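You operate a simulated robot arm through the tools that you are given. There is no shell and no other tool.

Carry out the task below with a simulated robot arm. There is one attempt and no reset: what you move stays moved.

TASK
Line both panels up on the squaring board and lock the blue fence at 300.
Fine: push each flush to the yellow fence; the knob is slack: slide the blue fence to its 300 mark, then tighten it.

The check looks at the end state, three seconds after you hand in, the way a careful person would. Anything else that was tipped, shoved, dropped, spilled or broken makes it a failure.

THE ROBOT
A 6-joint arm with a fingered hand, fixed in place. Base frame: the origin is on the floor under the middle of its stand, x ahead of it, y to its left, z up. Readings come in m, rad, newtons and seconds.
With the tool pointing down near the work surface it reaches from about 0.1 to 0.68 m from the base axis. Its first joint turns from -2.007 to 2.007 rad. Payload 4 kg.
Tool frame: the origin (TCP) lies between the finger pads and is the grasp point; the fingertips stand 0.026 m ahead of it; z points along the fingers, y is the line along which they close. The gripper opens to 0.164 m; its body begins 0.073 m behind the TCP. The gripper is a hand of 5 fingers: y runs from the thumb to the fingers, the wrist lies at [0, 0, -0.239] in the tool frame, and closing takes about 1.5 s.
Orientation is told as [roll, pitch, yaw] about the base's x, y, z axes, in that order, counted from this pose: with the fingers straight down and closing along the base's y, the tool's x points along the base's -x, its y along +y and its z along -z.

THE INTERFACE
- The arm moves only by the tool step_arm. Its argument "rows" is a list of rows, each a list of 2 entries, a list of its own where there are three numbers: the shift along the tool's x, y, z in m, then the turn, a rotation vector about the tool's x, y, z in rad. In form: [[[x, y, z], [wx, wy, wz]], ...]. A call has 1 to 20 rows; each row is the pose to reach, as a shift and turn from the pose commanded when the call began, along the tool's axes at that moment. "jaw" is the finger opening in m, from 0 to 0.164, set as the call begins (left out, the last holds). Each row takes 0.2 s and may step no farther than 0.05 m and 0.15 rad from the row before; otherwise, or with a gripper value out of range, the whole call is refused. A pose out of reach is approached as far as the arm can. The call stops where the force on the tool passes 40 N (or 10 N more than at its start, if that is more) or the arm is blocked; 0.2 s more then pass. Each finger travels about 0.045 m/s and halts on what it meets, pressing with about 29 N; the grip force reading is that of the motor and also rises with nothing between the fingers. The clock runs only during rows and for 0.2 s after the last one: add rows that repeat a pose to give the fingers time. The reply holds the time, the measured pose of the TCP, the force on the tool along the base axes, the opening and the grip force, in the units named above and with some noise, with the torque about the TCP (base axes, N m) and any sound that the robot's microphone picked up.
- Cameras (640 x 400 px; columns grow to the right, rows downward): "scene" is fixed at [0.0512, 0.5004, 1.3866]; the picture's right is [-0.43, -0.90, 0.00], its down [-0.55, 0.26, -0.80] and it looks along [0.72, -0.34, -0.61] (base axes); focal length 319 px, centre (320, 200). "wrist" rides on the gripper at [0.05, -0.07, -0.094] in the tool frame; the picture's right is [0.81, 0.59, 0.00], its down [-0.43, 0.60, -0.68] and it looks along [-0.40, 0.55, 0.74] (tool axes); focal length 270 px, centre (320, 200). There is no depth. A picture from a camera that has moved, and an enlarged one, comes with that camera's place and axes in the base frame and with its lens.
- get_image(camera): a new picture of that camera. The clock stands still meanwhile.
- move_column(by): slides the trunk up (or, below 0, down) by that many m; the arm rides with it, the base frame stays. It gives what a move gives, with no picture.
- move_fingers(finger1, finger2, finger3, finger4, thumb_bend): sets how far each is bent, from 0 (flat) to 100 (curled in); at 30 the hand is open as for a grip, at 70 the pads meet at the TCP. One left out holds its place. A second passes; each finger stops where it meets its share of the squeeze, and holds until it gets a number again. A gripper value or a shape takes the hand back. It gives what a move gives, with no picture; readings hold the bend of each and the force on the fingers (four entries, about 0 where the hand has none), thumb and palm.
- set_grasp(shape): the hand has 5 fingers and takes this shape, open, in about a second: jaw (thumb against the fingers, like two jaws); tri (thumb and two fingers); tip (a fingertip pinch); poke (one finger out to press); point (the index stretched); flat (the hand flat); cup (the hand cupped); fist (a fist). The gripper value then closes the fingers along that shape, each until it touches; the sizes above hold for jaw. It gives what a move gives, with no picture.
- enlarge(camera, box): a new picture of the part [left, top, right, bottom] of that camera's present view, enlarged. The clock stands still meanwhile.
- job_done(): hands the job in; it is judged then, once.

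Nothing tells you positions but the pictures and the camera data. Unless the task says otherwise, let go and move clear before handing in.

The tools are called after ">>>" as name(argument=value, ...) on one line, values as JSON. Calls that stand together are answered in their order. step_arm: Moves the arm, as the interface text tells. Its arguments: {"type":"object","properties":{"rows":{"type":"array","items":{"type":"array"}},"jaw":{"type":"number"}},"required":["rows"]} The other tools are called the same way: move_column (by) moves the trunk up or down; set_grasp (shape) gives the hand a shape; move_fingers (finger1, finger2, finger3, finger4, thumb_bend) moves the fingers one by one; get_image (camera) takes a picture; enlarge (camera, box) takes an enlarged picture of a part of a camera's view; job_done () hands the job in.

At the start:

```text
t: 0.0
ee_pos: [0.5976, 0.0145, 1.0373]
tcp_rot: [0.0, -0.001, -0.001]
contact_force: [-0.3, 0.0, 0.2]
moment: [0.0, -0.01, 0.02]
gripper_width: 0.1639
grip_force: 0.1
shape: jaw
bend: [30.0, 30.0, 30.0, 30.0, 30.0]
finger forces: [0.0, 0.0, 0.0, 0.0, 0.1, 0.0]
trunk travel left (down, up): [-0.65, 0.34]
```

scene: 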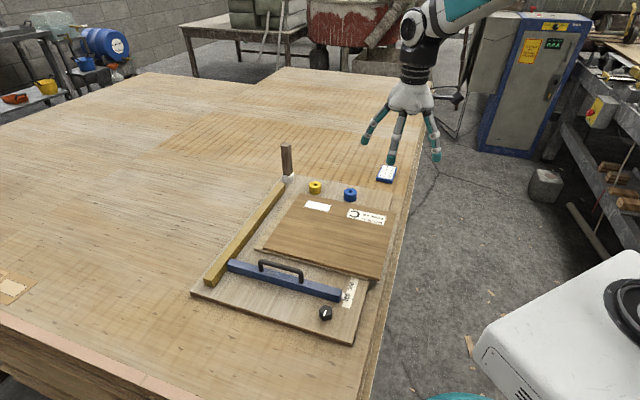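
wrist: 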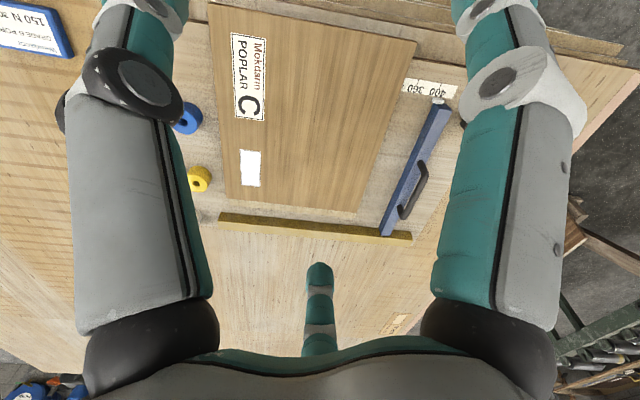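

I see a squaring board with a yellow fence, a blue fence with a handle, a black knob, and panels stacked on the board. I'll look closer before moving.

>>> enlarge(camera="scene", box=[180, 140, 420, 350])

>>> enlarge(camera="scene", box=[290, 250, 390, 350])

>>> enlarge(camera="wrist", box=[180, 0, 480, 260])

>>> enlarge(camera="scene", box=[280, 150, 410, 230])

```text
1.90 times, centred on (300, 245) of scene
camera zoom: at [0.0512, 0.5004, 1.3866], right [-0.43, -0.9, 0.0], down [-0.55, 0.26, -0.8], along [0.72, -0.34, -0.61], focal length 608 px, centre (358, 114)
```

zoom: 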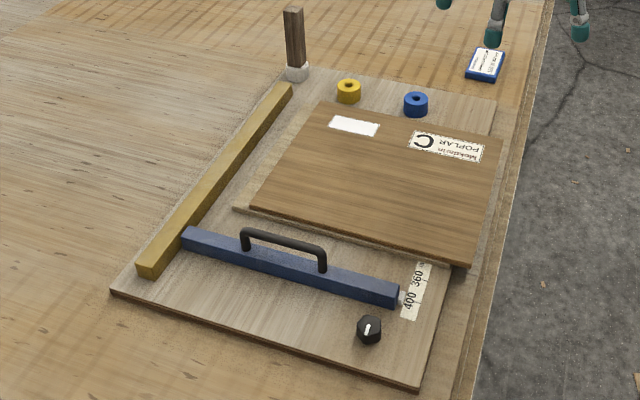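

```text
4.00 times, centred on (340, 300) of scene
camera zoom: at [0.0512, 0.5004, 1.3866], right [-0.43, -0.9, 0.0], down [-0.55, 0.26, -0.8], along [0.72, -0.34, -0.61], focal length 1276 px, centre (240, -200)
```

zoom: 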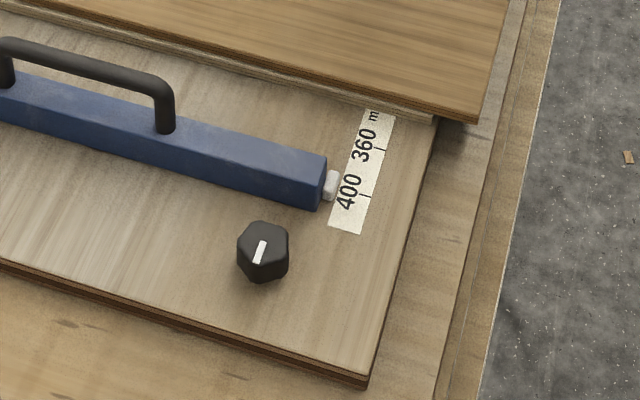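

```text
1.54 times, centred on (330, 130) of wrist
camera zoom: at [0.5465, -0.0549, 1.131], right [-0.81, 0.59, 0.0], down [0.43, 0.6, 0.68], along [0.4, 0.55, -0.74], focal length 416 px, centre (305, 308)
```

zoom: 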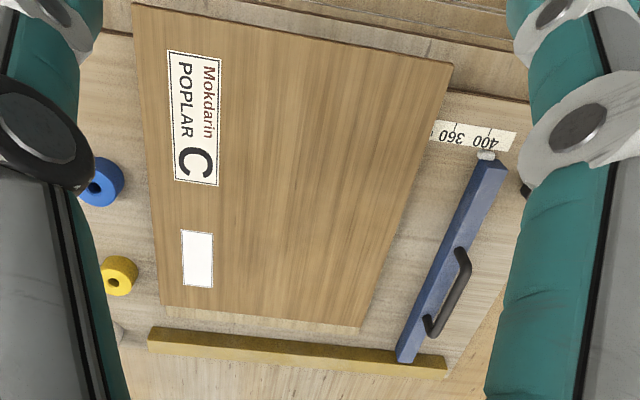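

```text
4.92 times, centred on (345, 190) of scene
camera zoom: at [0.0512, 0.5004, 1.3866], right [-0.43, -0.9, 0.0], down [-0.55, 0.26, -0.8], along [0.72, -0.34, -0.61], focal length 1571 px, centre (197, 249)
```

zoom: 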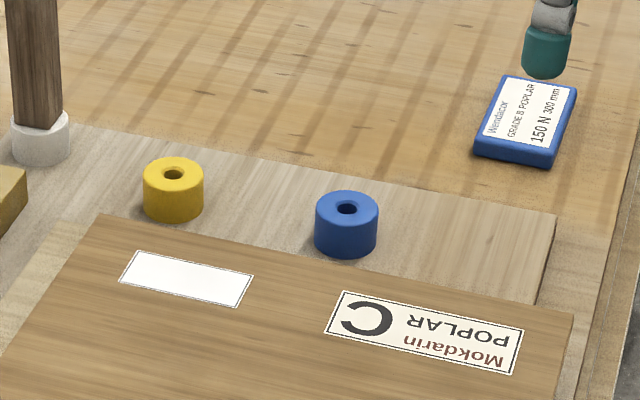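

The board lies rotated about 45° on the bench, roughly centred at (0.65, 0.25, 0.65). The ruler's 400 mark is near (0.48, 0.20), and the panels' free edge runs from about (0.49, 0.11) to (0.71, -0.09). I'll turn the hand to match the board and look again from above.

>>> step_arm(rows=[[[0, 0, 0], [0, 0, 0.13]], [[0, 0, 0], [0, 0, 0.26]], [[0, 0, 0], [0, 0, 0.39]], [[0, 0, 0], [0, 0, 0.52]], [[0, 0, 0], [0, 0, 0.65]], [[0, 0, 0], [0, 0, 0.768]], [[0, 0, 0], [0, 0, 0.768]]])

>>> set_grasp(shape="flat")

>>> get_image(camera="wrist")

>>> get_image(camera="scene")

```text
t: 1.6
ee_pos: [0.5981, 0.014, 1.0377]
tcp_rot: [0.001, 0.0, -0.77]
contact_force: [-0.3, -0.5, 0.6]
moment: [-0.02, -0.01, 0.0]
gripper_width: 0.1639
grip_force: 0.1
shape: jaw
bend: [30.0, 30.0, 30.0, 30.0, 30.0]
finger forces: [0.1, 0.1, 0.0, 0.0, 0.0, 0.1]
trunk travel left (down, up): [-0.65, 0.34]
```

```text
t: 2.5
ee_pos: [0.5977, 0.0146, 1.0367]
tcp_rot: [0.0, 0.001, -0.767]
contact_force: [-0.7, -0.2, 0.2]
moment: [0.01, -0.02, 0.0]
gripper_width: 0.0001
grip_force: 0.1
shape: flat
bend: [69.0, 69.0, 69.0, 69.0, 77.0]
finger forces: [0.0, 0.0, 0.1, 0.0, 0.0, 0.0]
trunk travel left (down, up): [-0.65, 0.34]
```

```text
taken
camera wrist: at [0.512, 0.0002, 1.1309], right [-0.17, 0.98, 0.0], down [0.72, 0.13, 0.68], along [0.67, 0.12, -0.74], focal length 270 px, centre (320, 200)
```

wrist: 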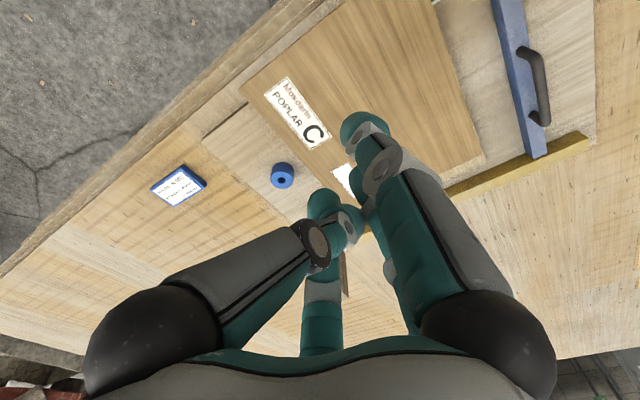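

```text
taken
```

scene: 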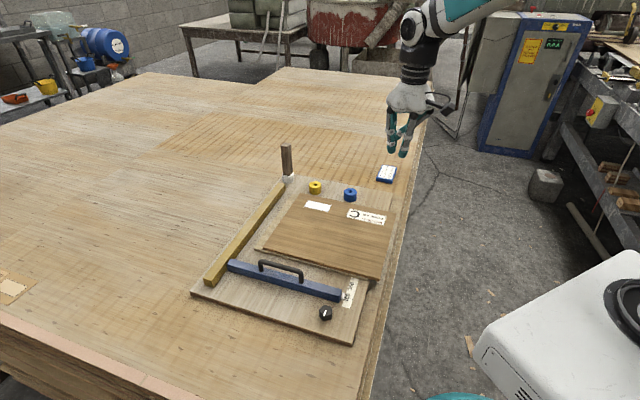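

The "flat" shape closes the fingers together into a blade, which may work as a pusher. I'll open the hand again for visibility and move back to look at the knob, blue fence and ruler.

>>> set_grasp(shape="jaw")

>>> step_arm(rows=[[[0.04, -0.0185, 0.0145], [0, 0, -0.128]], [[0.08, -0.037, 0.029], [0, 0, -0.256]], [[0.12, -0.055, 0.0435], [0, 0, -0.384]], [[0.16, -0.0735, 0.058], [0, 0, -0.512]], [[0.2, -0.092, 0.0725], [0, 0, -0.64]], [[0.238, -0.11, 0.087], [0, 0, -0.768]], [[0.238, -0.11, 0.087], [0, 0, -0.768]]])

>>> get_image(camera="wrist")

>>> get_image(camera="scene")

```text
t: 3.4
ee_pos: [0.5973, 0.0153, 1.0364]
tcp_rot: [-0.001, 0.001, -0.767]
contact_force: [-0.3, -0.6, -0.1]
moment: [0.0, 0.02, -0.05]
gripper_width: 0.1639
grip_force: 0.0
shape: jaw
bend: [30.0, 30.0, 30.0, 30.0, 30.0]
finger forces: [0.1, 0.1, 0.0, 0.0, 0.0, 0.0]
trunk travel left (down, up): [-0.65, 0.34]
```

```text
t: 5.0
ee_pos: [0.3503, 0.0986, 0.953]
tcp_rot: [0.001, 0.0, 0.003]
contact_force: [0.0, 0.1, 0.3]
moment: [0.03, 0.0, -0.01]
gripper_width: 0.1643
grip_force: 0.0
shape: jaw
bend: [30.0, 30.0, 30.0, 30.0, 30.0]
finger forces: [0.0, 0.0, 0.0, 0.0, 0.0, 0.0]
trunk travel left (down, up): [-0.65, 0.34]
```

```text
taken
camera wrist: at [0.299, 0.03, 1.0463], right [-0.81, 0.59, 0.0], down [0.43, 0.6, 0.68], along [0.4, 0.55, -0.74], focal length 270 px, centre (320, 200)
```

wrist: 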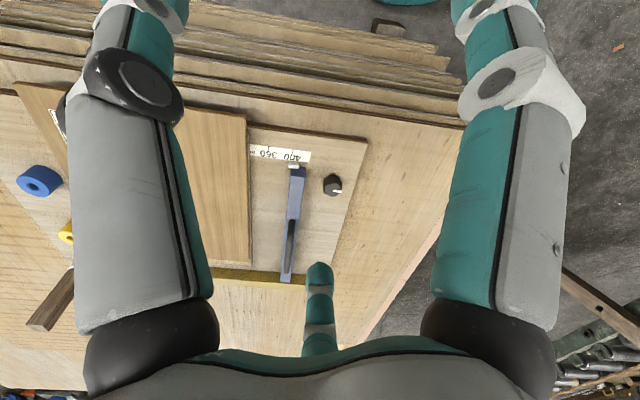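

```text
taken
```

scene: 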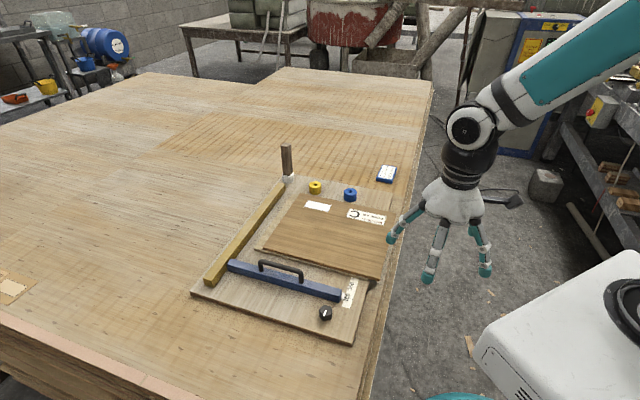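

>>> enlarge(camera="wrist", box=[190, 90, 390, 290])

>>> enlarge(camera="wrist", box=[240, 130, 350, 210])

```text
2.00 times, centred on (290, 190) of wrist
camera zoom: at [0.299, 0.03, 1.0463], right [-0.81, 0.59, 0.0], down [0.43, 0.6, 0.68], along [0.4, 0.55, -0.74], focal length 541 px, centre (380, 220)
```

zoom: 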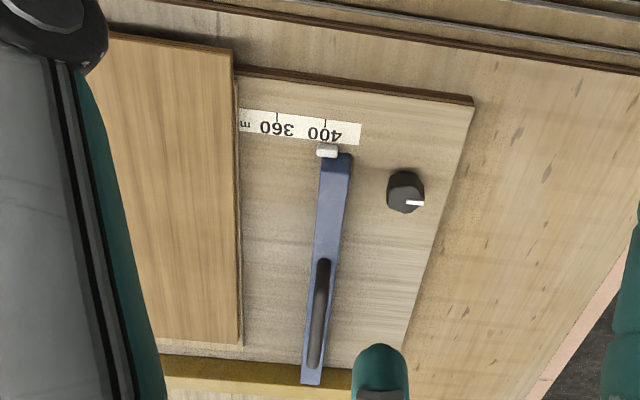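

```text
5.00 times, centred on (295, 170) of wrist
camera zoom: at [0.299, 0.03, 1.0463], right [-0.81, 0.59, 0.0], down [0.43, 0.6, 0.68], along [0.4, 0.55, -0.74], focal length 1351 px, centre (445, 350)
```

zoom: 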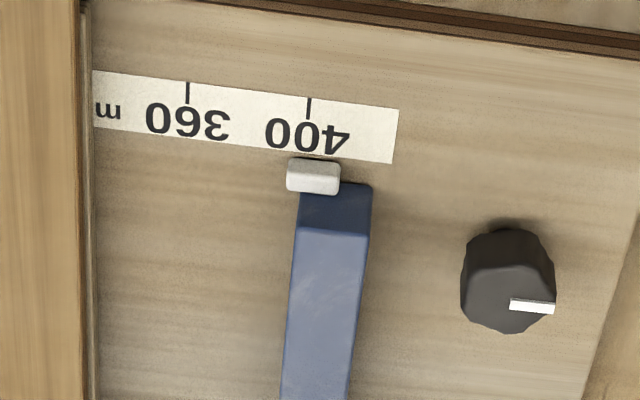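

The blue fence's pointer sits at about 400, and the 300 mark lies under the panels. Next I'll look at the panels' outer edge from the −y side to see how the two panels stack.

>>> step_arm(rows=[[[-0.0125, -0.044, 0.006], [0, 0, 0]], [[-0.025, -0.0875, 0.0125], [0, 0, 0]], [[-0.0375, -0.131, 0.019], [0, 0, 0]], [[-0.05, -0.175, 0.025], [0, 0, 0]], [[-0.0625, -0.219, 0.031], [0, 0, 0]], [[-0.075, -0.2625, 0.0375], [0, 0, 0]], [[-0.0875, -0.306, 0.044], [0, 0, 0]], [[-0.1, -0.35, 0.05], [0, 0, 0]], [[-0.1, -0.35, 0.05], [0, 0, 0]]])

>>> get_image(camera="wrist")

>>> enlarge(camera="wrist", box=[180, 60, 460, 270])

>>> enlarge(camera="scene", box=[270, 165, 410, 265])

```text
t: 7.0
ee_pos: [0.4511, -0.2497, 0.9017]
tcp_rot: [-0.002, 0.0, 0.003]
contact_force: [0.0, -0.3, -0.1]
moment: [-0.01, 0.03, -0.01]
gripper_width: 0.1638
grip_force: 0.1
shape: jaw
bend: [30.0, 30.0, 30.0, 30.0, 30.0]
finger forces: [0.0, 0.0, 0.1, 0.1, 0.0, 0.1]
trunk travel left (down, up): [-0.65, 0.34]
```

```text
taken
camera wrist: at [0.3999, -0.3186, 0.9944], right [-0.81, 0.59, 0.0], down [0.43, 0.6, 0.68], along [0.4, 0.55, -0.74], focal length 270 px, centre (320, 200)
```

wrist: 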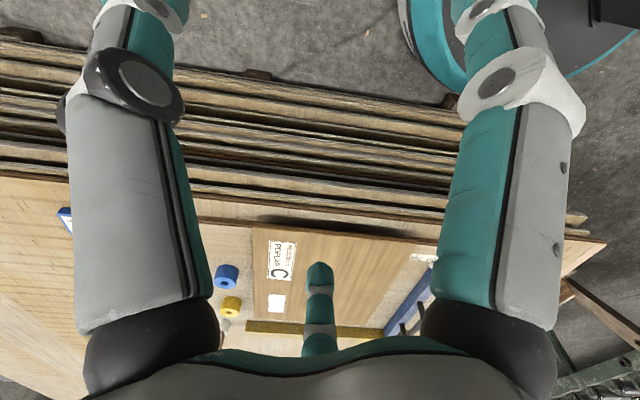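

```text
1.90 times, centred on (320, 165) of wrist
camera zoom: at [0.3999, -0.3186, 0.9944], right [-0.81, 0.59, 0.0], down [0.43, 0.6, 0.68], along [0.4, 0.55, -0.74], focal length 515 px, centre (320, 267)
```

zoom: 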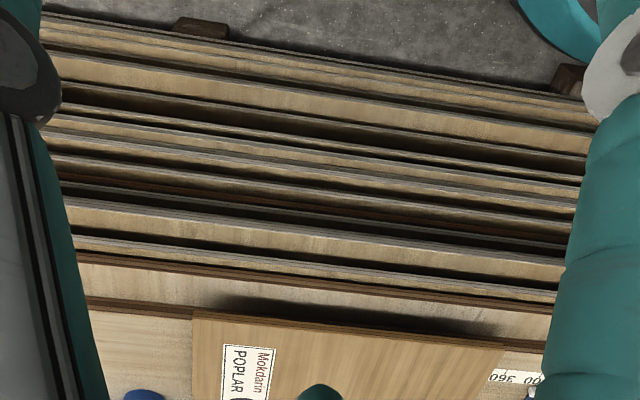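

```text
4.00 times, centred on (340, 215) of scene
camera zoom: at [0.0512, 0.5004, 1.3866], right [-0.43, -0.9, 0.0], down [-0.55, 0.26, -0.8], along [0.72, -0.34, -0.61], focal length 1276 px, centre (240, 140)
```

zoom: 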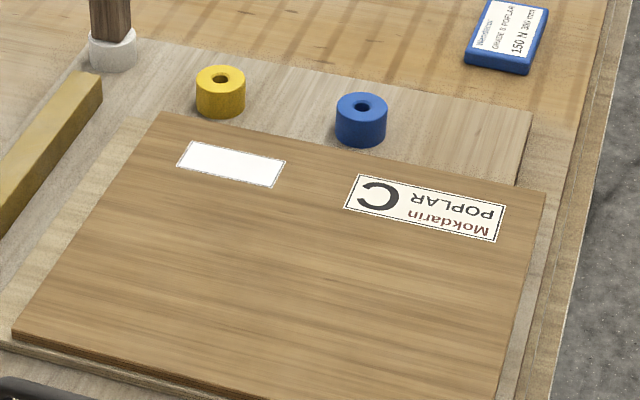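

The geometry is consistent: the board top is at z≈0.660, and the ruler runs along (0.716, −0.698). Both panels are about 0.30 × 0.358 m and stacked, sitting about 69 mm (top) and 41 mm (lower) short of the yellow fence. I'll check what the hand looks like in its shapes before I push.

>>> enlarge(camera="scene", box=[380, 150, 560, 300])

>>> set_grasp(shape="fist")

>>> get_image(camera="scene")

>>> get_image(camera="wrist")

```text
2.67 times, centred on (470, 225) of scene
camera zoom: at [0.0512, 0.5004, 1.3866], right [-0.43, -0.9, 0.0], down [-0.55, 0.26, -0.8], along [0.72, -0.34, -0.61], focal length 851 px, centre (-80, 133)
```

zoom: 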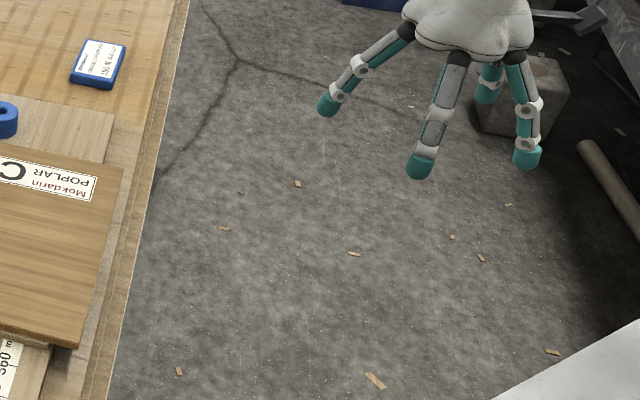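

```text
t: 7.9
ee_pos: [0.4511, -0.2492, 0.9019]
tcp_rot: [0.0, 0.002, 0.001]
contact_force: [0.3, 0.0, 0.6]
moment: [-0.02, -0.04, 0.03]
gripper_width: 0.0
grip_force: 0.0
shape: fist
bend: [95.0, 96.0, 93.0, 91.0, 62.0]
finger forces: [0.0, 0.0, 0.1, 0.1, 0.0, 0.0]
trunk travel left (down, up): [-0.65, 0.34]
```

```text
taken
```

scene: 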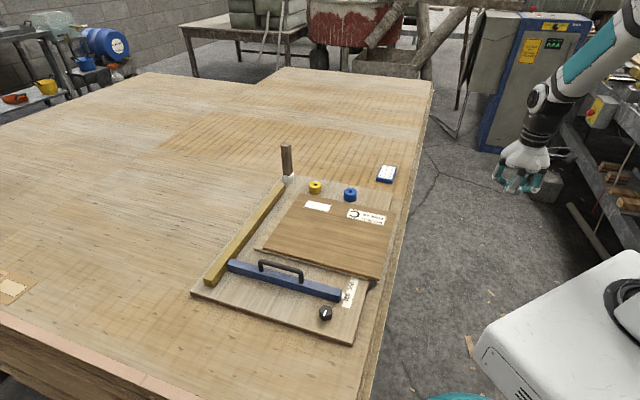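

```text
taken
camera wrist: at [0.3999, -0.3182, 0.9944], right [-0.81, 0.59, 0.0], down [0.43, 0.6, 0.68], along [0.4, 0.55, -0.74], focal length 270 px, centre (320, 200)
```

wrist: 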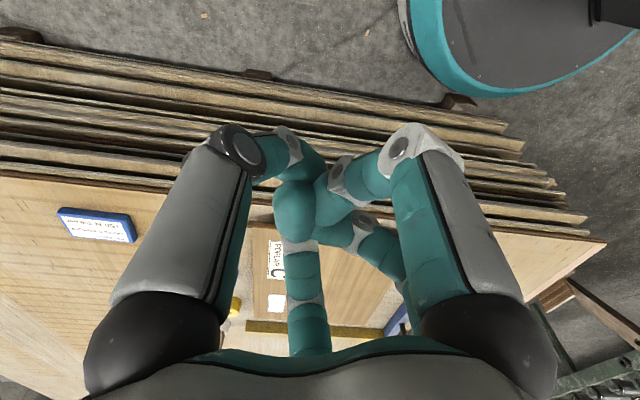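

>>> enlarge(camera="scene", box=[480, 100, 580, 220])

>>> set_grasp(shape="flat")

>>> enlarge(camera="scene", box=[480, 100, 580, 220])

>>> get_image(camera="wrist")

>>> set_grasp(shape="poke")

>>> enlarge(camera="scene", box=[480, 100, 580, 220])

>>> get_image(camera="wrist")

```text
3.33 times, centred on (530, 160) of scene
camera zoom: at [0.0512, 0.5004, 1.3866], right [-0.43, -0.9, 0.0], down [-0.55, 0.26, -0.8], along [0.72, -0.34, -0.61], focal length 1064 px, centre (-380, 333)
```

zoom: 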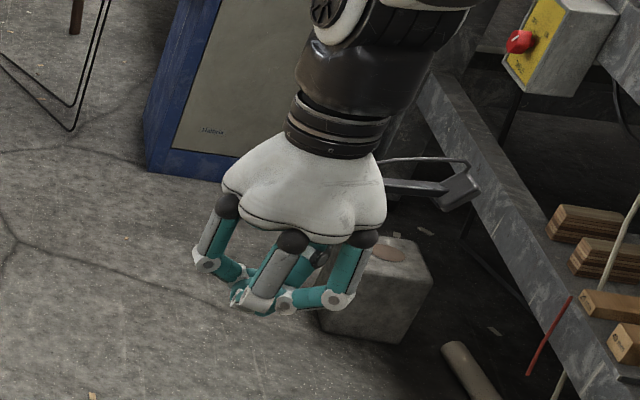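

```text
t: 8.8
ee_pos: [0.451, -0.2501, 0.9013]
tcp_rot: [0.001, 0.001, 0.001]
contact_force: [-0.3, 0.2, 0.5]
moment: [0.0, 0.01, 0.01]
gripper_width: 0.1579
grip_force: 0.1
shape: flat
bend: [70.0, 69.0, 68.0, 70.0, 70.0]
finger forces: [0.1, 0.1, 0.1, 0.0, 0.0, 0.0]
trunk travel left (down, up): [-0.65, 0.34]
```

```text
3.33 times, centred on (530, 160) of scene
camera zoom: at [0.0512, 0.5004, 1.3866], right [-0.43, -0.9, 0.0], down [-0.55, 0.26, -0.8], along [0.72, -0.34, -0.61], focal length 1064 px, centre (-380, 333)
```

zoom: 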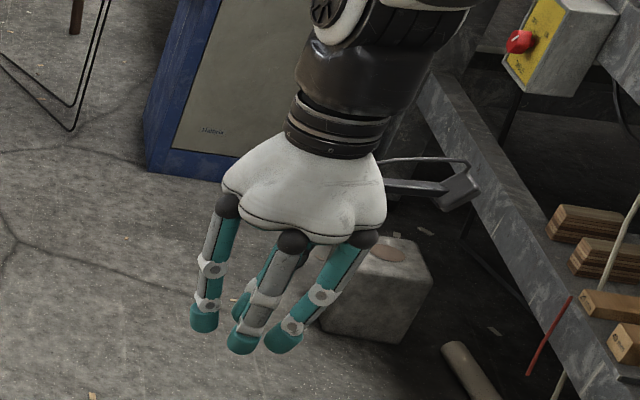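

```text
taken
camera wrist: at [0.3999, -0.3182, 0.9944], right [-0.81, 0.59, 0.0], down [0.43, 0.6, 0.68], along [0.4, 0.55, -0.74], focal length 270 px, centre (320, 200)
```

wrist: 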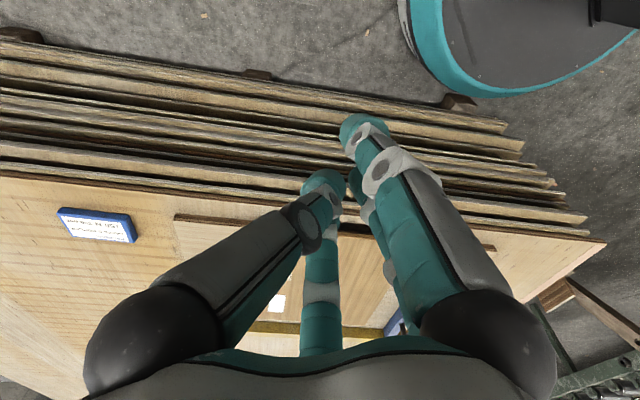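

```text
t: 9.7
ee_pos: [0.4503, -0.2483, 0.9002]
tcp_rot: [0.0, 0.0, 0.0]
contact_force: [-1.0, -0.7, -0.8]
moment: [0.02, 0.03, 0.0]
gripper_width: 0.0
grip_force: 0.0
shape: poke
bend: [100.0, 100.0, 100.0, 100.0, 83.0]
finger forces: [0.0, 0.1, 0.0, 0.0, 0.1, 0.0]
trunk travel left (down, up): [-0.65, 0.34]
```

```text
3.33 times, centred on (530, 160) of scene
camera zoom: at [0.0512, 0.5004, 1.3866], right [-0.43, -0.9, 0.0], down [-0.55, 0.26, -0.8], along [0.72, -0.34, -0.61], focal length 1064 px, centre (-380, 333)
```

zoom: 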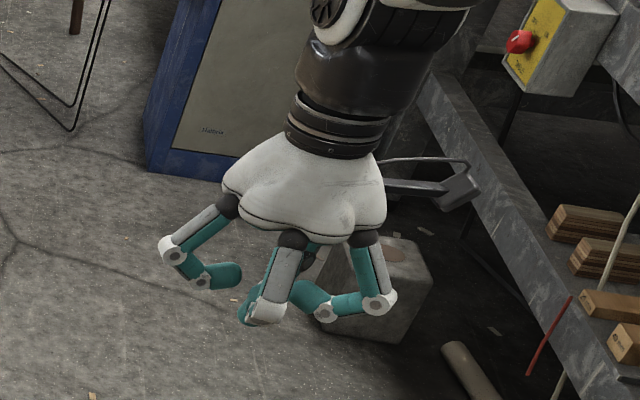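

```text
taken
camera wrist: at [0.3999, -0.3182, 0.9944], right [-0.81, 0.59, 0.0], down [0.43, 0.6, 0.68], along [0.4, 0.55, -0.74], focal length 270 px, centre (320, 200)
```

wrist: 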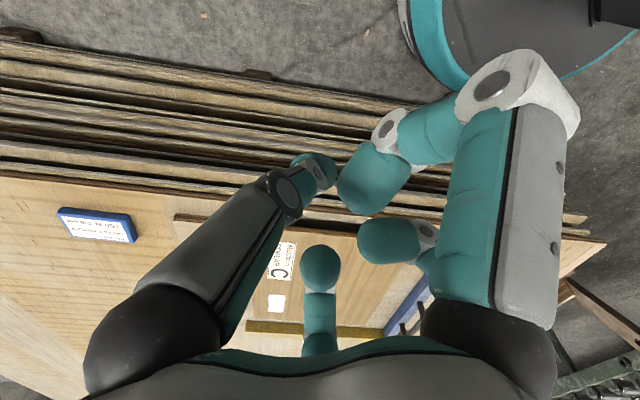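

The hand has five fingers set radially, and "flat" draws them straight down into a tight bundle that makes a good pusher. I'll turn it to match the board and move over the free board area near the knob, at about (0.51, 0.34), to find the board's contact height.

>>> set_grasp(shape="flat")

>>> step_arm(rows=[[[-0.005, 0.0454, 0.004], [0, 0, 0.06]], [[-0.01, 0.0908, 0.008], [0, 0, 0.12]], [[-0.014, 0.136, 0.012], [0, 0, 0.18]], [[-0.019, 0.1815, 0.016], [0, 0, 0.24]], [[-0.024, 0.227, 0.02], [0, 0, 0.3]], [[-0.029, 0.272, 0.025], [0, 0, 0.36]], [[-0.033, 0.318, 0.03], [0, 0, 0.42]], [[-0.038, 0.363, 0.035], [0, 0, 0.48]], [[-0.043, 0.4085, 0.04], [0, 0, 0.54]], [[-0.048, 0.454, 0.045], [0, 0, 0.6]], [[-0.052, 0.499, 0.05], [0, 0, 0.66]], [[-0.057, 0.545, 0.055], [0, 0, 0.72]], [[-0.062, 0.59, 0.06], [0, 0, 0.773]], [[-0.062, 0.59, 0.06], [0, 0, 0.773]]])

>>> get_image(camera="wrist")

>>> get_image(camera="scene")

```text
t: 10.6
ee_pos: [0.451, -0.2492, 0.9015]
tcp_rot: [0.002, 0.0, -0.002]
contact_force: [-0.6, -0.2, 0.0]
moment: [-0.01, -0.02, 0.0]
gripper_width: 0.0
grip_force: 0.1
shape: flat
bend: [69.0, 69.0, 69.0, 69.0, 77.0]
finger forces: [0.1, 0.1, 0.1, 0.1, 0.0, 0.0]
trunk travel left (down, up): [-0.65, 0.34]
```

```text
t: 13.6
ee_pos: [0.5121, 0.3381, 0.8385]
tcp_rot: [0.0, 0.0, -0.772]
contact_force: [-0.9, -0.4, 0.5]
moment: [0.0, 0.0, 0.01]
gripper_width: 0.0001
grip_force: 0.0
shape: flat
bend: [69.0, 70.0, 70.0, 70.0, 77.0]
finger forces: [0.1, 0.1, 0.0, 0.0, 0.0, 0.0]
trunk travel left (down, up): [-0.65, 0.34]
```

```text
taken
camera wrist: at [0.4275, 0.324, 0.9326], right [-0.17, 0.99, 0.0], down [0.73, 0.12, 0.68], along [0.67, 0.11, -0.74], focal length 270 px, centre (320, 200)
```

wrist: 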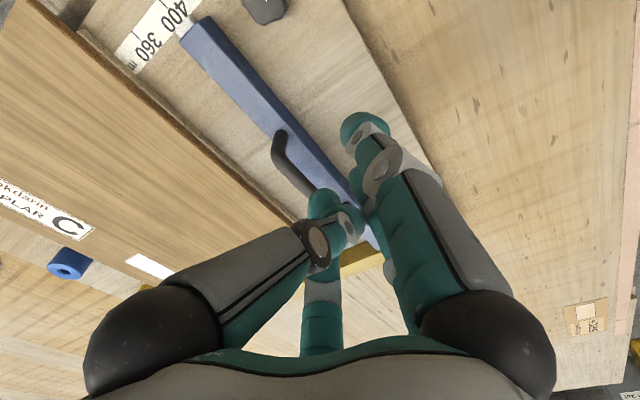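

```text
taken
```

scene: 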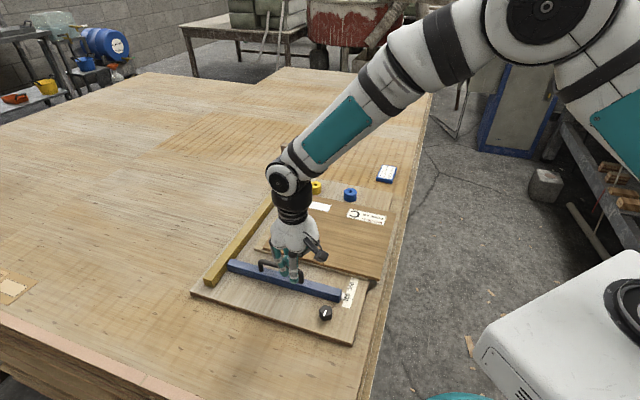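

>>> step_arm(rows=[[[0, 0, 0.03], [0, 0, 0]], [[0, 0, 0.06], [0, 0, 0]], [[0, 0, 0.09], [0, 0, 0]], [[0, 0, 0.115], [0, 0, 0]], [[0, 0, 0.115], [0, 0, 0]]])

>>> enlarge(camera="scene", box=[220, 180, 380, 320])

>>> get_image(camera="wrist")

```text
t: 14.8
ee_pos: [0.5134, 0.3414, 0.7234]
tcp_rot: [0.002, 0.0, -0.773]
contact_force: [-0.4, 0.7, -0.5]
moment: [0.0, 0.05, 0.02]
gripper_width: 0.0001
grip_force: 0.1
shape: flat
bend: [69.0, 70.0, 70.0, 70.0, 77.0]
finger forces: [0.0, 0.1, 0.0, 0.0, 0.0, 0.0]
trunk travel left (down, up): [-0.65, 0.34]
```

```text
2.86 times, centred on (300, 250) of scene
camera zoom: at [0.0512, 0.5004, 1.3866], right [-0.43, -0.9, 0.0], down [-0.55, 0.26, -0.8], along [0.72, -0.34, -0.61], focal length 912 px, centre (377, 57)
```

zoom: 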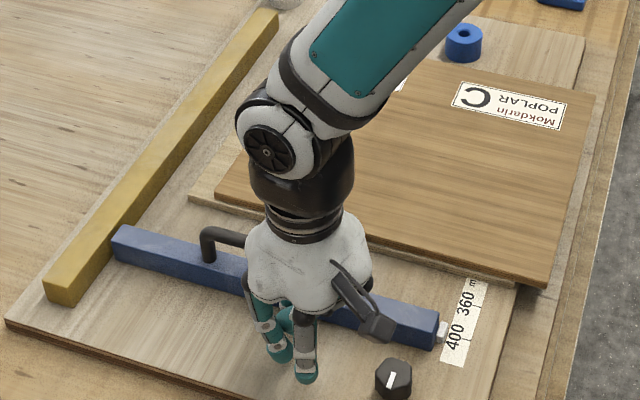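

```text
taken
camera wrist: at [0.4273, 0.3269, 0.8176], right [-0.17, 0.99, 0.0], down [0.72, 0.12, 0.68], along [0.67, 0.11, -0.74], focal length 270 px, centre (320, 200)
```

wrist: 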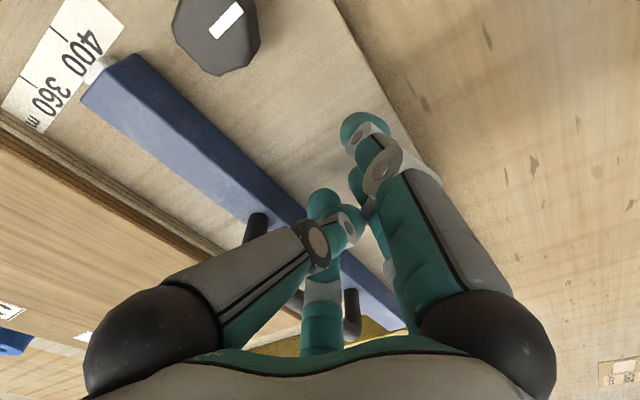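

>>> step_arm(rows=[[[0, 0, 0.008], [0, 0, 0]], [[0, 0, 0.016], [0, 0, 0]], [[0, 0, 0.023], [0, 0, 0]], [[0, 0, 0.023], [0, 0, 0]]])

>>> enlarge(camera="scene", box=[250, 220, 350, 320])

```text
t: 15.8
ee_pos: [0.5119, 0.3412, 0.7014]
tcp_rot: [-0.001, -0.001, -0.775]
contact_force: [-0.4, 0.4, 0.0]
moment: [0.02, -0.02, 0.01]
gripper_width: 0.0001
grip_force: 0.1
shape: flat
bend: [69.0, 70.0, 70.0, 70.0, 77.0]
finger forces: [0.0, 0.0, 0.1, 0.1, 0.0, 0.0]
trunk travel left (down, up): [-0.65, 0.34]
```

```text
4.00 times, centred on (300, 270) of scene
camera zoom: at [0.0512, 0.5004, 1.3866], right [-0.43, -0.9, 0.0], down [-0.55, 0.26, -0.8], along [0.72, -0.34, -0.61], focal length 1276 px, centre (400, -80)
```

zoom: 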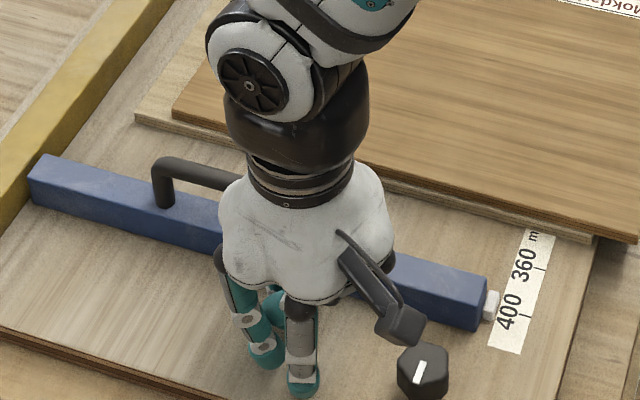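

>>> step_arm(rows=[[[0, 0, 0.002], [0, 0, 0]], [[0, 0, 0.004], [0, 0, 0]], [[0, 0, 0.006], [0, 0, 0]], [[0, 0, 0.008], [0, 0, 0]], [[0, 0, 0.008], [0, 0, 0]]])

```text
t: 17.0
ee_pos: [0.5121, 0.3404, 0.6963]
tcp_rot: [0.003, 0.001, -0.773]
contact_force: [-0.8, -1.0, 12.2]
moment: [-0.01, 0.06, 0.02]
gripper_width: 0.0
grip_force: 0.0
shape: flat
bend: [70.0, 70.0, 70.0, 70.0, 77.0]
finger forces: [6.2, 0.7, 1.1, 4.1, 0.0, 0.0]
trunk travel left (down, up): [-0.65, 0.34]
```

Contact is confirmed: the fingertips touch the board at TCP z≈0.6965. I'll lift, cross over to the outer side of the panels (around (0.545, −0.053)), and come down about 2 mm above board level.

>>> step_arm(rows=[[[0, 0, -0.045], [0, 0, 0]], [[0, 0, -0.09], [0, 0, 0]], [[-0.033, -0.0285, -0.107], [0, 0, 0]], [[-0.066, -0.057, -0.107], [0, 0, 0]], [[-0.099, -0.0855, -0.107], [0, 0, 0]], [[-0.132, -0.114, -0.107], [0, 0, 0]], [[-0.165, -0.143, -0.107], [0, 0, 0]], [[-0.198, -0.172, -0.107], [0, 0, 0]], [[-0.231, -0.2, -0.107], [0, 0, 0]], [[-0.264, -0.229, -0.107], [0, 0, 0]], [[-0.296, -0.257, -0.107], [0, 0, 0]], [[-0.296, -0.257, -0.107], [0, 0, 0]]])

>>> get_image(camera="wrist")

>>> get_image(camera="scene")

```text
t: 19.6
ee_pos: [0.5448, -0.0522, 0.7996]
tcp_rot: [-0.001, 0.0, -0.775]
contact_force: [-0.3, -0.5, -1.1]
moment: [0.01, 0.03, 0.0]
gripper_width: 0.1583
grip_force: 0.2
shape: flat
bend: [70.0, 70.0, 70.0, 70.0, 77.0]
finger forces: [0.0, 0.1, 0.1, 0.0, 0.0, 0.0]
trunk travel left (down, up): [-0.65, 0.34]
```

```text
taken
camera wrist: at [0.4593, -0.0658, 0.8937], right [-0.17, 0.99, 0.0], down [0.73, 0.12, 0.68], along [0.67, 0.11, -0.74], focal length 270 px, centre (320, 200)
```

wrist: 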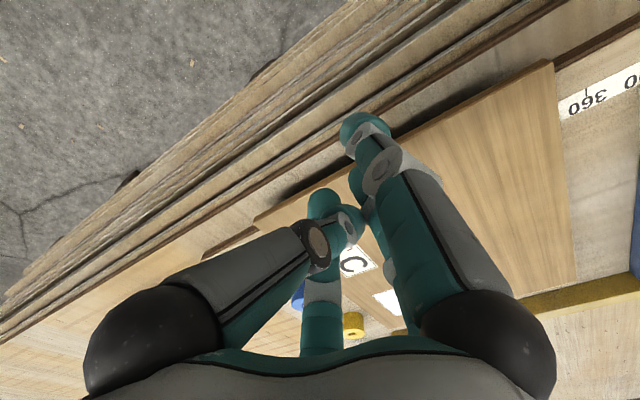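

```text
taken
```

scene: 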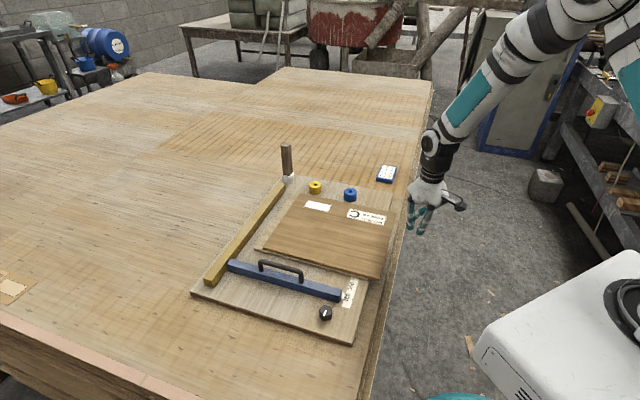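

>>> step_arm(rows=[[[0, 0, 0.035], [0, 0, 0]], [[0, 0, 0.07], [0, 0, 0]], [[0, 0, 0.09], [0, 0, 0]], [[0, 0, 0.101], [0, 0, 0]], [[0, 0, 0.101], [0, 0, 0]]])

>>> get_image(camera="wrist")

>>> enlarge(camera="scene", box=[340, 180, 480, 290])

```text
t: 20.8
ee_pos: [0.5438, -0.0501, 0.7]
tcp_rot: [-0.002, 0.002, -0.774]
contact_force: [0.3, -0.2, 0.1]
moment: [0.02, -0.02, 0.06]
gripper_width: 0.1585
grip_force: 0.1
shape: flat
bend: [70.0, 70.0, 70.0, 70.0, 77.0]
finger forces: [0.1, 0.1, 0.0, 0.1, 0.0, 0.0]
trunk travel left (down, up): [-0.65, 0.34]
```

```text
taken
camera wrist: at [0.4592, -0.0636, 0.7933], right [-0.17, 0.99, 0.0], down [0.73, 0.12, 0.68], along [0.67, 0.11, -0.74], focal length 270 px, centre (320, 200)
```

wrist: 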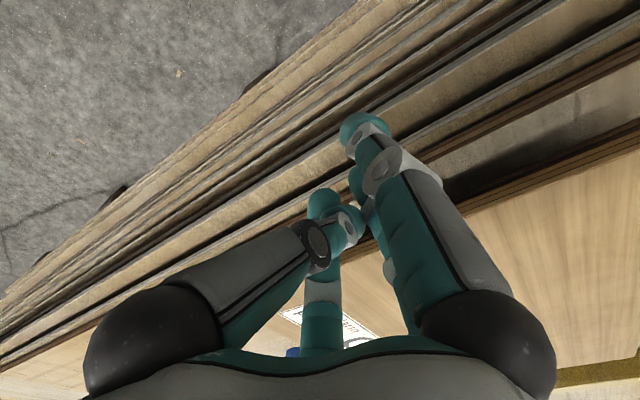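

```text
3.64 times, centred on (410, 235) of scene
camera zoom: at [0.0512, 0.5004, 1.3866], right [-0.43, -0.9, 0.0], down [-0.55, 0.26, -0.8], along [0.72, -0.34, -0.61], focal length 1160 px, centre (-7, 73)
```

zoom: 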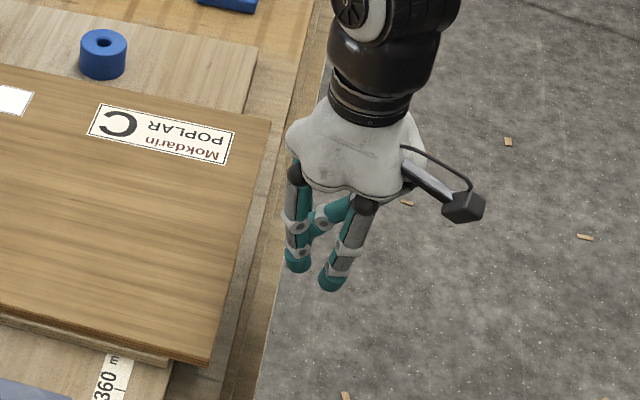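

The hand is lowered outside the panel edge with clear space. I'll push slowly towards the yellow fence (tool +y).

>>> step_arm(rows=[[[0, 0.012, 0], [0, 0, 0]], [[0, 0.024, 0], [0, 0, 0]], [[0, 0.03, 0], [0, 0, 0]], [[0, 0.036, 0], [0, 0, 0]], [[0, 0.042, 0], [0, 0, 0]], [[0, 0.048, 0], [0, 0, 0]], [[0, 0.048, 0], [0, 0, 0]]])

>>> get_image(camera="wrist")

>>> enlarge(camera="scene", box=[340, 180, 480, 290])

```text
t: 22.4
ee_pos: [0.5772, -0.0144, 0.7001]
tcp_rot: [0.001, 0.0, -0.773]
contact_force: [-2.0, -2.6, 2.4]
moment: [-0.01, -0.03, -0.01]
gripper_width: 0.158
grip_force: 0.1
shape: flat
bend: [70.0, 70.0, 70.0, 70.0, 77.0]
finger forces: [0.0, 1.2, 2.3, 0.1, 0.0, 0.0]
trunk travel left (down, up): [-0.65, 0.34]
```

```text
taken
camera wrist: at [0.492, -0.0297, 0.7943], right [-0.17, 0.99, 0.0], down [0.73, 0.12, 0.68], along [0.67, 0.11, -0.74], focal length 270 px, centre (320, 200)
```

wrist: 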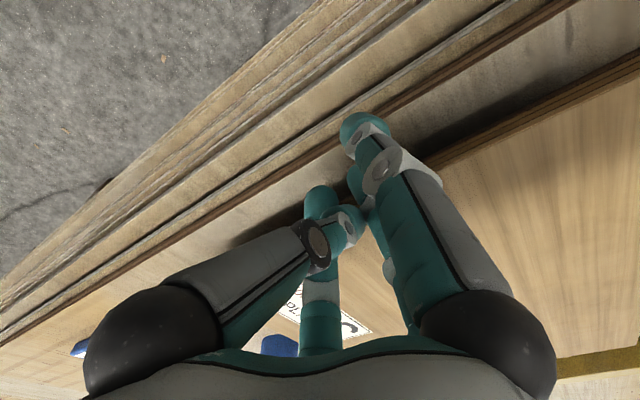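

```text
3.64 times, centred on (410, 235) of scene
camera zoom: at [0.0512, 0.5004, 1.3866], right [-0.43, -0.9, 0.0], down [-0.55, 0.26, -0.8], along [0.72, -0.34, -0.61], focal length 1160 px, centre (-7, 73)
```

zoom: 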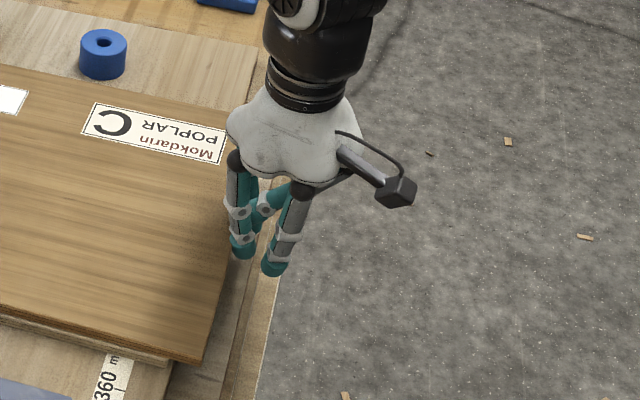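

>>> step_arm(rows=[[[0, 0.005, 0.0015], [0, 0, 0]], [[0, 0.01, 0.0015], [0, 0, 0]], [[0, 0.015, 0.0015], [0, 0, 0]], [[0, 0.02, 0.0015], [0, 0, 0]], [[0, 0.025, 0.0015], [0, 0, 0]], [[0, 0.03, 0.0015], [0, 0, 0]], [[0, 0.03, 0.0015], [0, 0, 0]]])

>>> enlarge(camera="scene", box=[240, 170, 440, 310])

```text
t: 24.0
ee_pos: [0.5998, 0.0064, 0.7002]
tcp_rot: [-0.001, 0.001, -0.772]
contact_force: [-4.1, -3.6, 0.9]
moment: [-0.03, 0.01, -0.02]
gripper_width: 0.1583
grip_force: 0.1
shape: flat
bend: [70.0, 70.0, 70.0, 70.0, 77.0]
finger forces: [0.0, 1.8, 3.0, 0.0, 0.0, 0.2]
trunk travel left (down, up): [-0.65, 0.34]
```

```text
2.86 times, centred on (340, 240) of scene
camera zoom: at [0.0512, 0.5004, 1.3866], right [-0.43, -0.9, 0.0], down [-0.55, 0.26, -0.8], along [0.72, -0.34, -0.61], focal length 912 px, centre (263, 86)
```

zoom: 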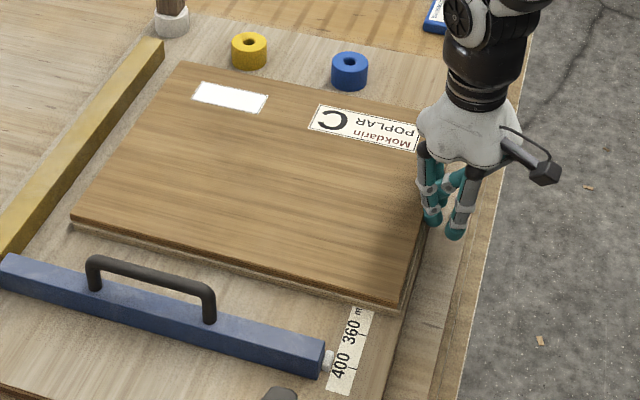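

Both panels now move together. I'll continue towards the yellow fence and watch for the force to rise.

>>> step_arm(rows=[[[0, 0.005, 0.0005], [0, 0, 0]], [[0, 0.01, 0.001], [0, 0, 0]], [[0, 0.015, 0.001], [0, 0, 0]], [[0, 0.02, 0.001], [0, 0, 0]], [[0, 0.0235, 0.001], [0, 0, 0]], [[0, 0.0235, 0.001], [0, 0, 0]]])

>>> enlarge(camera="scene", box=[190, 170, 390, 310])

```text
t: 25.4
ee_pos: [0.6148, 0.0215, 0.6984]
tcp_rot: [0.001, 0.0, -0.773]
contact_force: [-4.1, -3.4, 1.7]
moment: [-0.04, 0.05, -0.05]
gripper_width: 0.1581
grip_force: 0.1
shape: flat
bend: [70.0, 70.0, 70.0, 70.0, 77.0]
finger forces: [0.1, 2.4, 3.6, 0.0, 0.0, 0.0]
trunk travel left (down, up): [-0.65, 0.34]
```

```text
2.86 times, centred on (290, 240) of scene
camera zoom: at [0.0512, 0.5004, 1.3866], right [-0.43, -0.9, 0.0], down [-0.55, 0.26, -0.8], along [0.72, -0.34, -0.61], focal length 912 px, centre (406, 86)
```

zoom: 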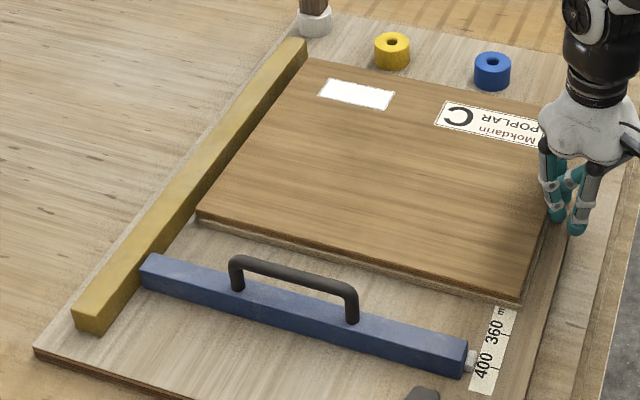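

>>> step_arm(rows=[[[0, 0.003, 0], [0, 0, 0]], [[0, 0.006, 0], [0, 0, 0]], [[0, 0.009, 0], [0, 0, 0]], [[0, 0.011, 0], [0, 0, 0]], [[0, 0.011, 0], [0, 0, 0]]])

>>> enlarge(camera="scene", box=[190, 170, 390, 310])

```text
t: 26.6
ee_pos: [0.6229, 0.0293, 0.6972]
tcp_rot: [0.0, -0.002, -0.773]
contact_force: [-4.3, -4.7, 2.6]
moment: [-0.06, 0.04, -0.05]
gripper_width: 0.1582
grip_force: 0.1
shape: flat
bend: [70.0, 70.0, 70.0, 70.0, 77.0]
finger forces: [0.1, 2.7, 3.7, 0.0, 0.1, 0.0]
trunk travel left (down, up): [-0.65, 0.34]
```

```text
2.86 times, centred on (290, 240) of scene
camera zoom: at [0.0512, 0.5004, 1.3866], right [-0.43, -0.9, 0.0], down [-0.55, 0.26, -0.8], along [0.72, -0.34, -0.61], focal length 912 px, centre (406, 86)
```

zoom: 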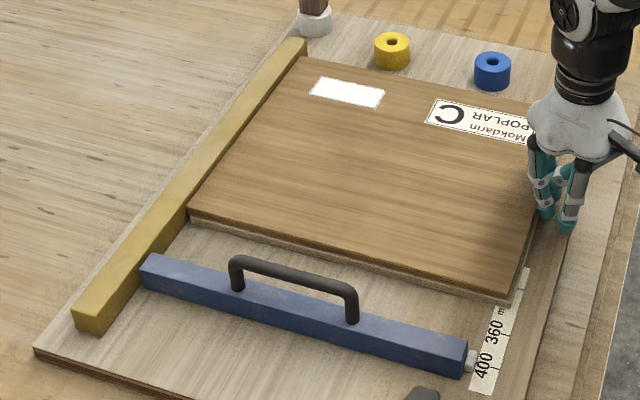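

>>> step_arm(rows=[[[0, 0.002, -0.001], [0, 0, 0]], [[0, 0.004, -0.001], [0, 0, 0]], [[0, 0.006, -0.001], [0, 0, 0]], [[0, 0.006, -0.001], [0, 0, 0]]])

>>> enlarge(camera="scene", box=[190, 170, 390, 310])

```text
t: 27.6
ee_pos: [0.6264, 0.0338, 0.7004]
tcp_rot: [0.0, -0.002, -0.774]
contact_force: [-8.4, -9.9, 1.1]
moment: [-0.17, 0.1, -0.05]
gripper_width: 0.1583
grip_force: 0.1
shape: flat
bend: [70.0, 70.0, 70.0, 70.0, 77.0]
finger forces: [0.0, 5.6, 6.7, 0.1, 0.0, 0.0]
trunk travel left (down, up): [-0.65, 0.34]
```

```text
2.86 times, centred on (290, 240) of scene
camera zoom: at [0.0512, 0.5004, 1.3866], right [-0.43, -0.9, 0.0], down [-0.55, 0.26, -0.8], along [0.72, -0.34, -0.61], focal length 912 px, centre (406, 86)
```

zoom: 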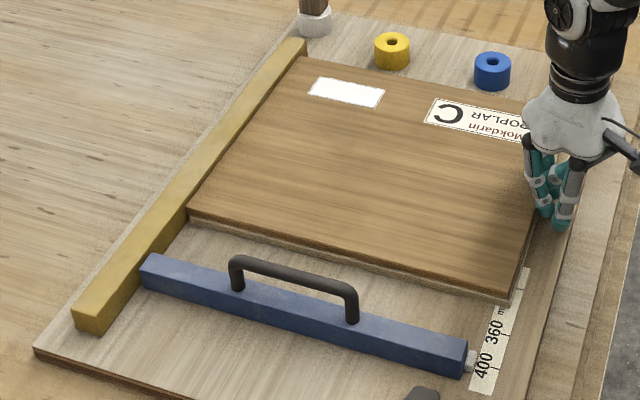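

>>> step_arm(rows=[[[0, 0.002, 0.001], [0, 0, 0]], [[0, 0.004, 0.001], [0, 0, 0]], [[0, 0.004, 0.001], [0, 0, 0]]])

>>> enlarge(camera="scene", box=[220, 210, 300, 280])

>>> enlarge(camera="scene", box=[260, 170, 340, 220])

>>> enlarge(camera="scene", box=[320, 230, 390, 290])

```text
t: 28.4
ee_pos: [0.6306, 0.0374, 0.6979]
tcp_rot: [-0.001, 0.0, -0.772]
contact_force: [-10.8, -9.9, 4.6]
moment: [-0.08, 0.12, 0.0]
gripper_width: 0.1583
grip_force: 0.0
shape: flat
bend: [70.0, 70.0, 70.0, 70.0, 77.0]
finger forces: [0.1, 8.0, 7.9, 0.0, 0.1, 0.0]
trunk travel left (down, up): [-0.65, 0.34]
```

```text
5.71 times, centred on (260, 245) of scene
camera zoom: at [0.0512, 0.5004, 1.3866], right [-0.43, -0.9, 0.0], down [-0.55, 0.26, -0.8], along [0.72, -0.34, -0.61], focal length 1823 px, centre (663, -57)
```

zoom: 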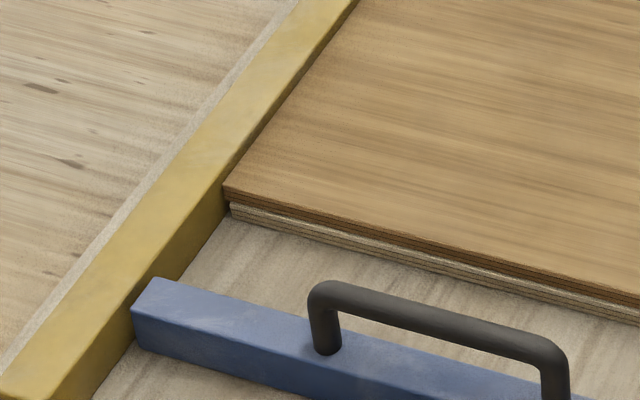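

```text
8.00 times, centred on (300, 195) of scene
camera zoom: at [0.0512, 0.5004, 1.3866], right [-0.43, -0.9, 0.0], down [-0.55, 0.26, -0.8], along [0.72, -0.34, -0.61], focal length 2553 px, centre (480, 240)
```

zoom: 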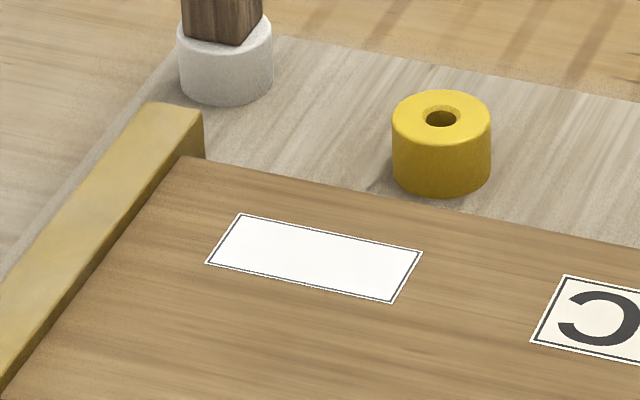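

```text
6.67 times, centred on (355, 260) of scene
camera zoom: at [0.0512, 0.5004, 1.3866], right [-0.43, -0.9, 0.0], down [-0.55, 0.26, -0.8], along [0.72, -0.34, -0.61], focal length 2127 px, centre (87, -200)
```

zoom: 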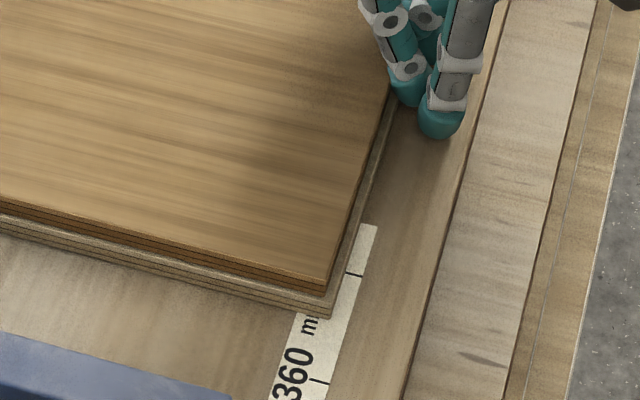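

The top panel is flush, but the lower one still shows a gap of about 2–3 mm because of the rounded fingertips. I'll back off slightly, lower the tips until they just touch the board, and push again so the lower panel's edge is caught.

>>> step_arm(rows=[[[0, -0.007, 0], [0, 0, 0]], [[0, -0.014, 0], [0, 0, 0]], [[0, -0.014, 0], [0, 0, 0]]])

>>> step_arm(rows=[[[0, 0, 0.001], [0, 0, 0]], [[0, 0, 0.002], [0, 0, 0]], [[0, 0, 0.002], [0, 0, 0]]])

```text
t: 29.2
ee_pos: [0.6207, 0.027, 0.6974]
tcp_rot: [0.002, -0.001, -0.774]
contact_force: [-0.5, -0.4, 0.2]
moment: [-0.01, 0.0, -0.01]
gripper_width: 0.1579
grip_force: 0.1
shape: flat
bend: [70.0, 70.0, 70.0, 70.0, 77.0]
finger forces: [0.0, 0.1, 0.6, 0.1, 0.1, 0.0]
trunk travel left (down, up): [-0.65, 0.34]
```

```text
t: 30.0
ee_pos: [0.6206, 0.0271, 0.6958]
tcp_rot: [-0.001, 0.0, -0.773]
contact_force: [-0.1, -0.1, 0.3]
moment: [-0.03, 0.01, 0.0]
gripper_width: 0.1581
grip_force: 0.1
shape: flat
bend: [70.0, 70.0, 70.0, 70.0, 77.0]
finger forces: [0.0, 0.0, 0.4, 0.0, 0.0, 0.1]
trunk travel left (down, up): [-0.65, 0.34]
```

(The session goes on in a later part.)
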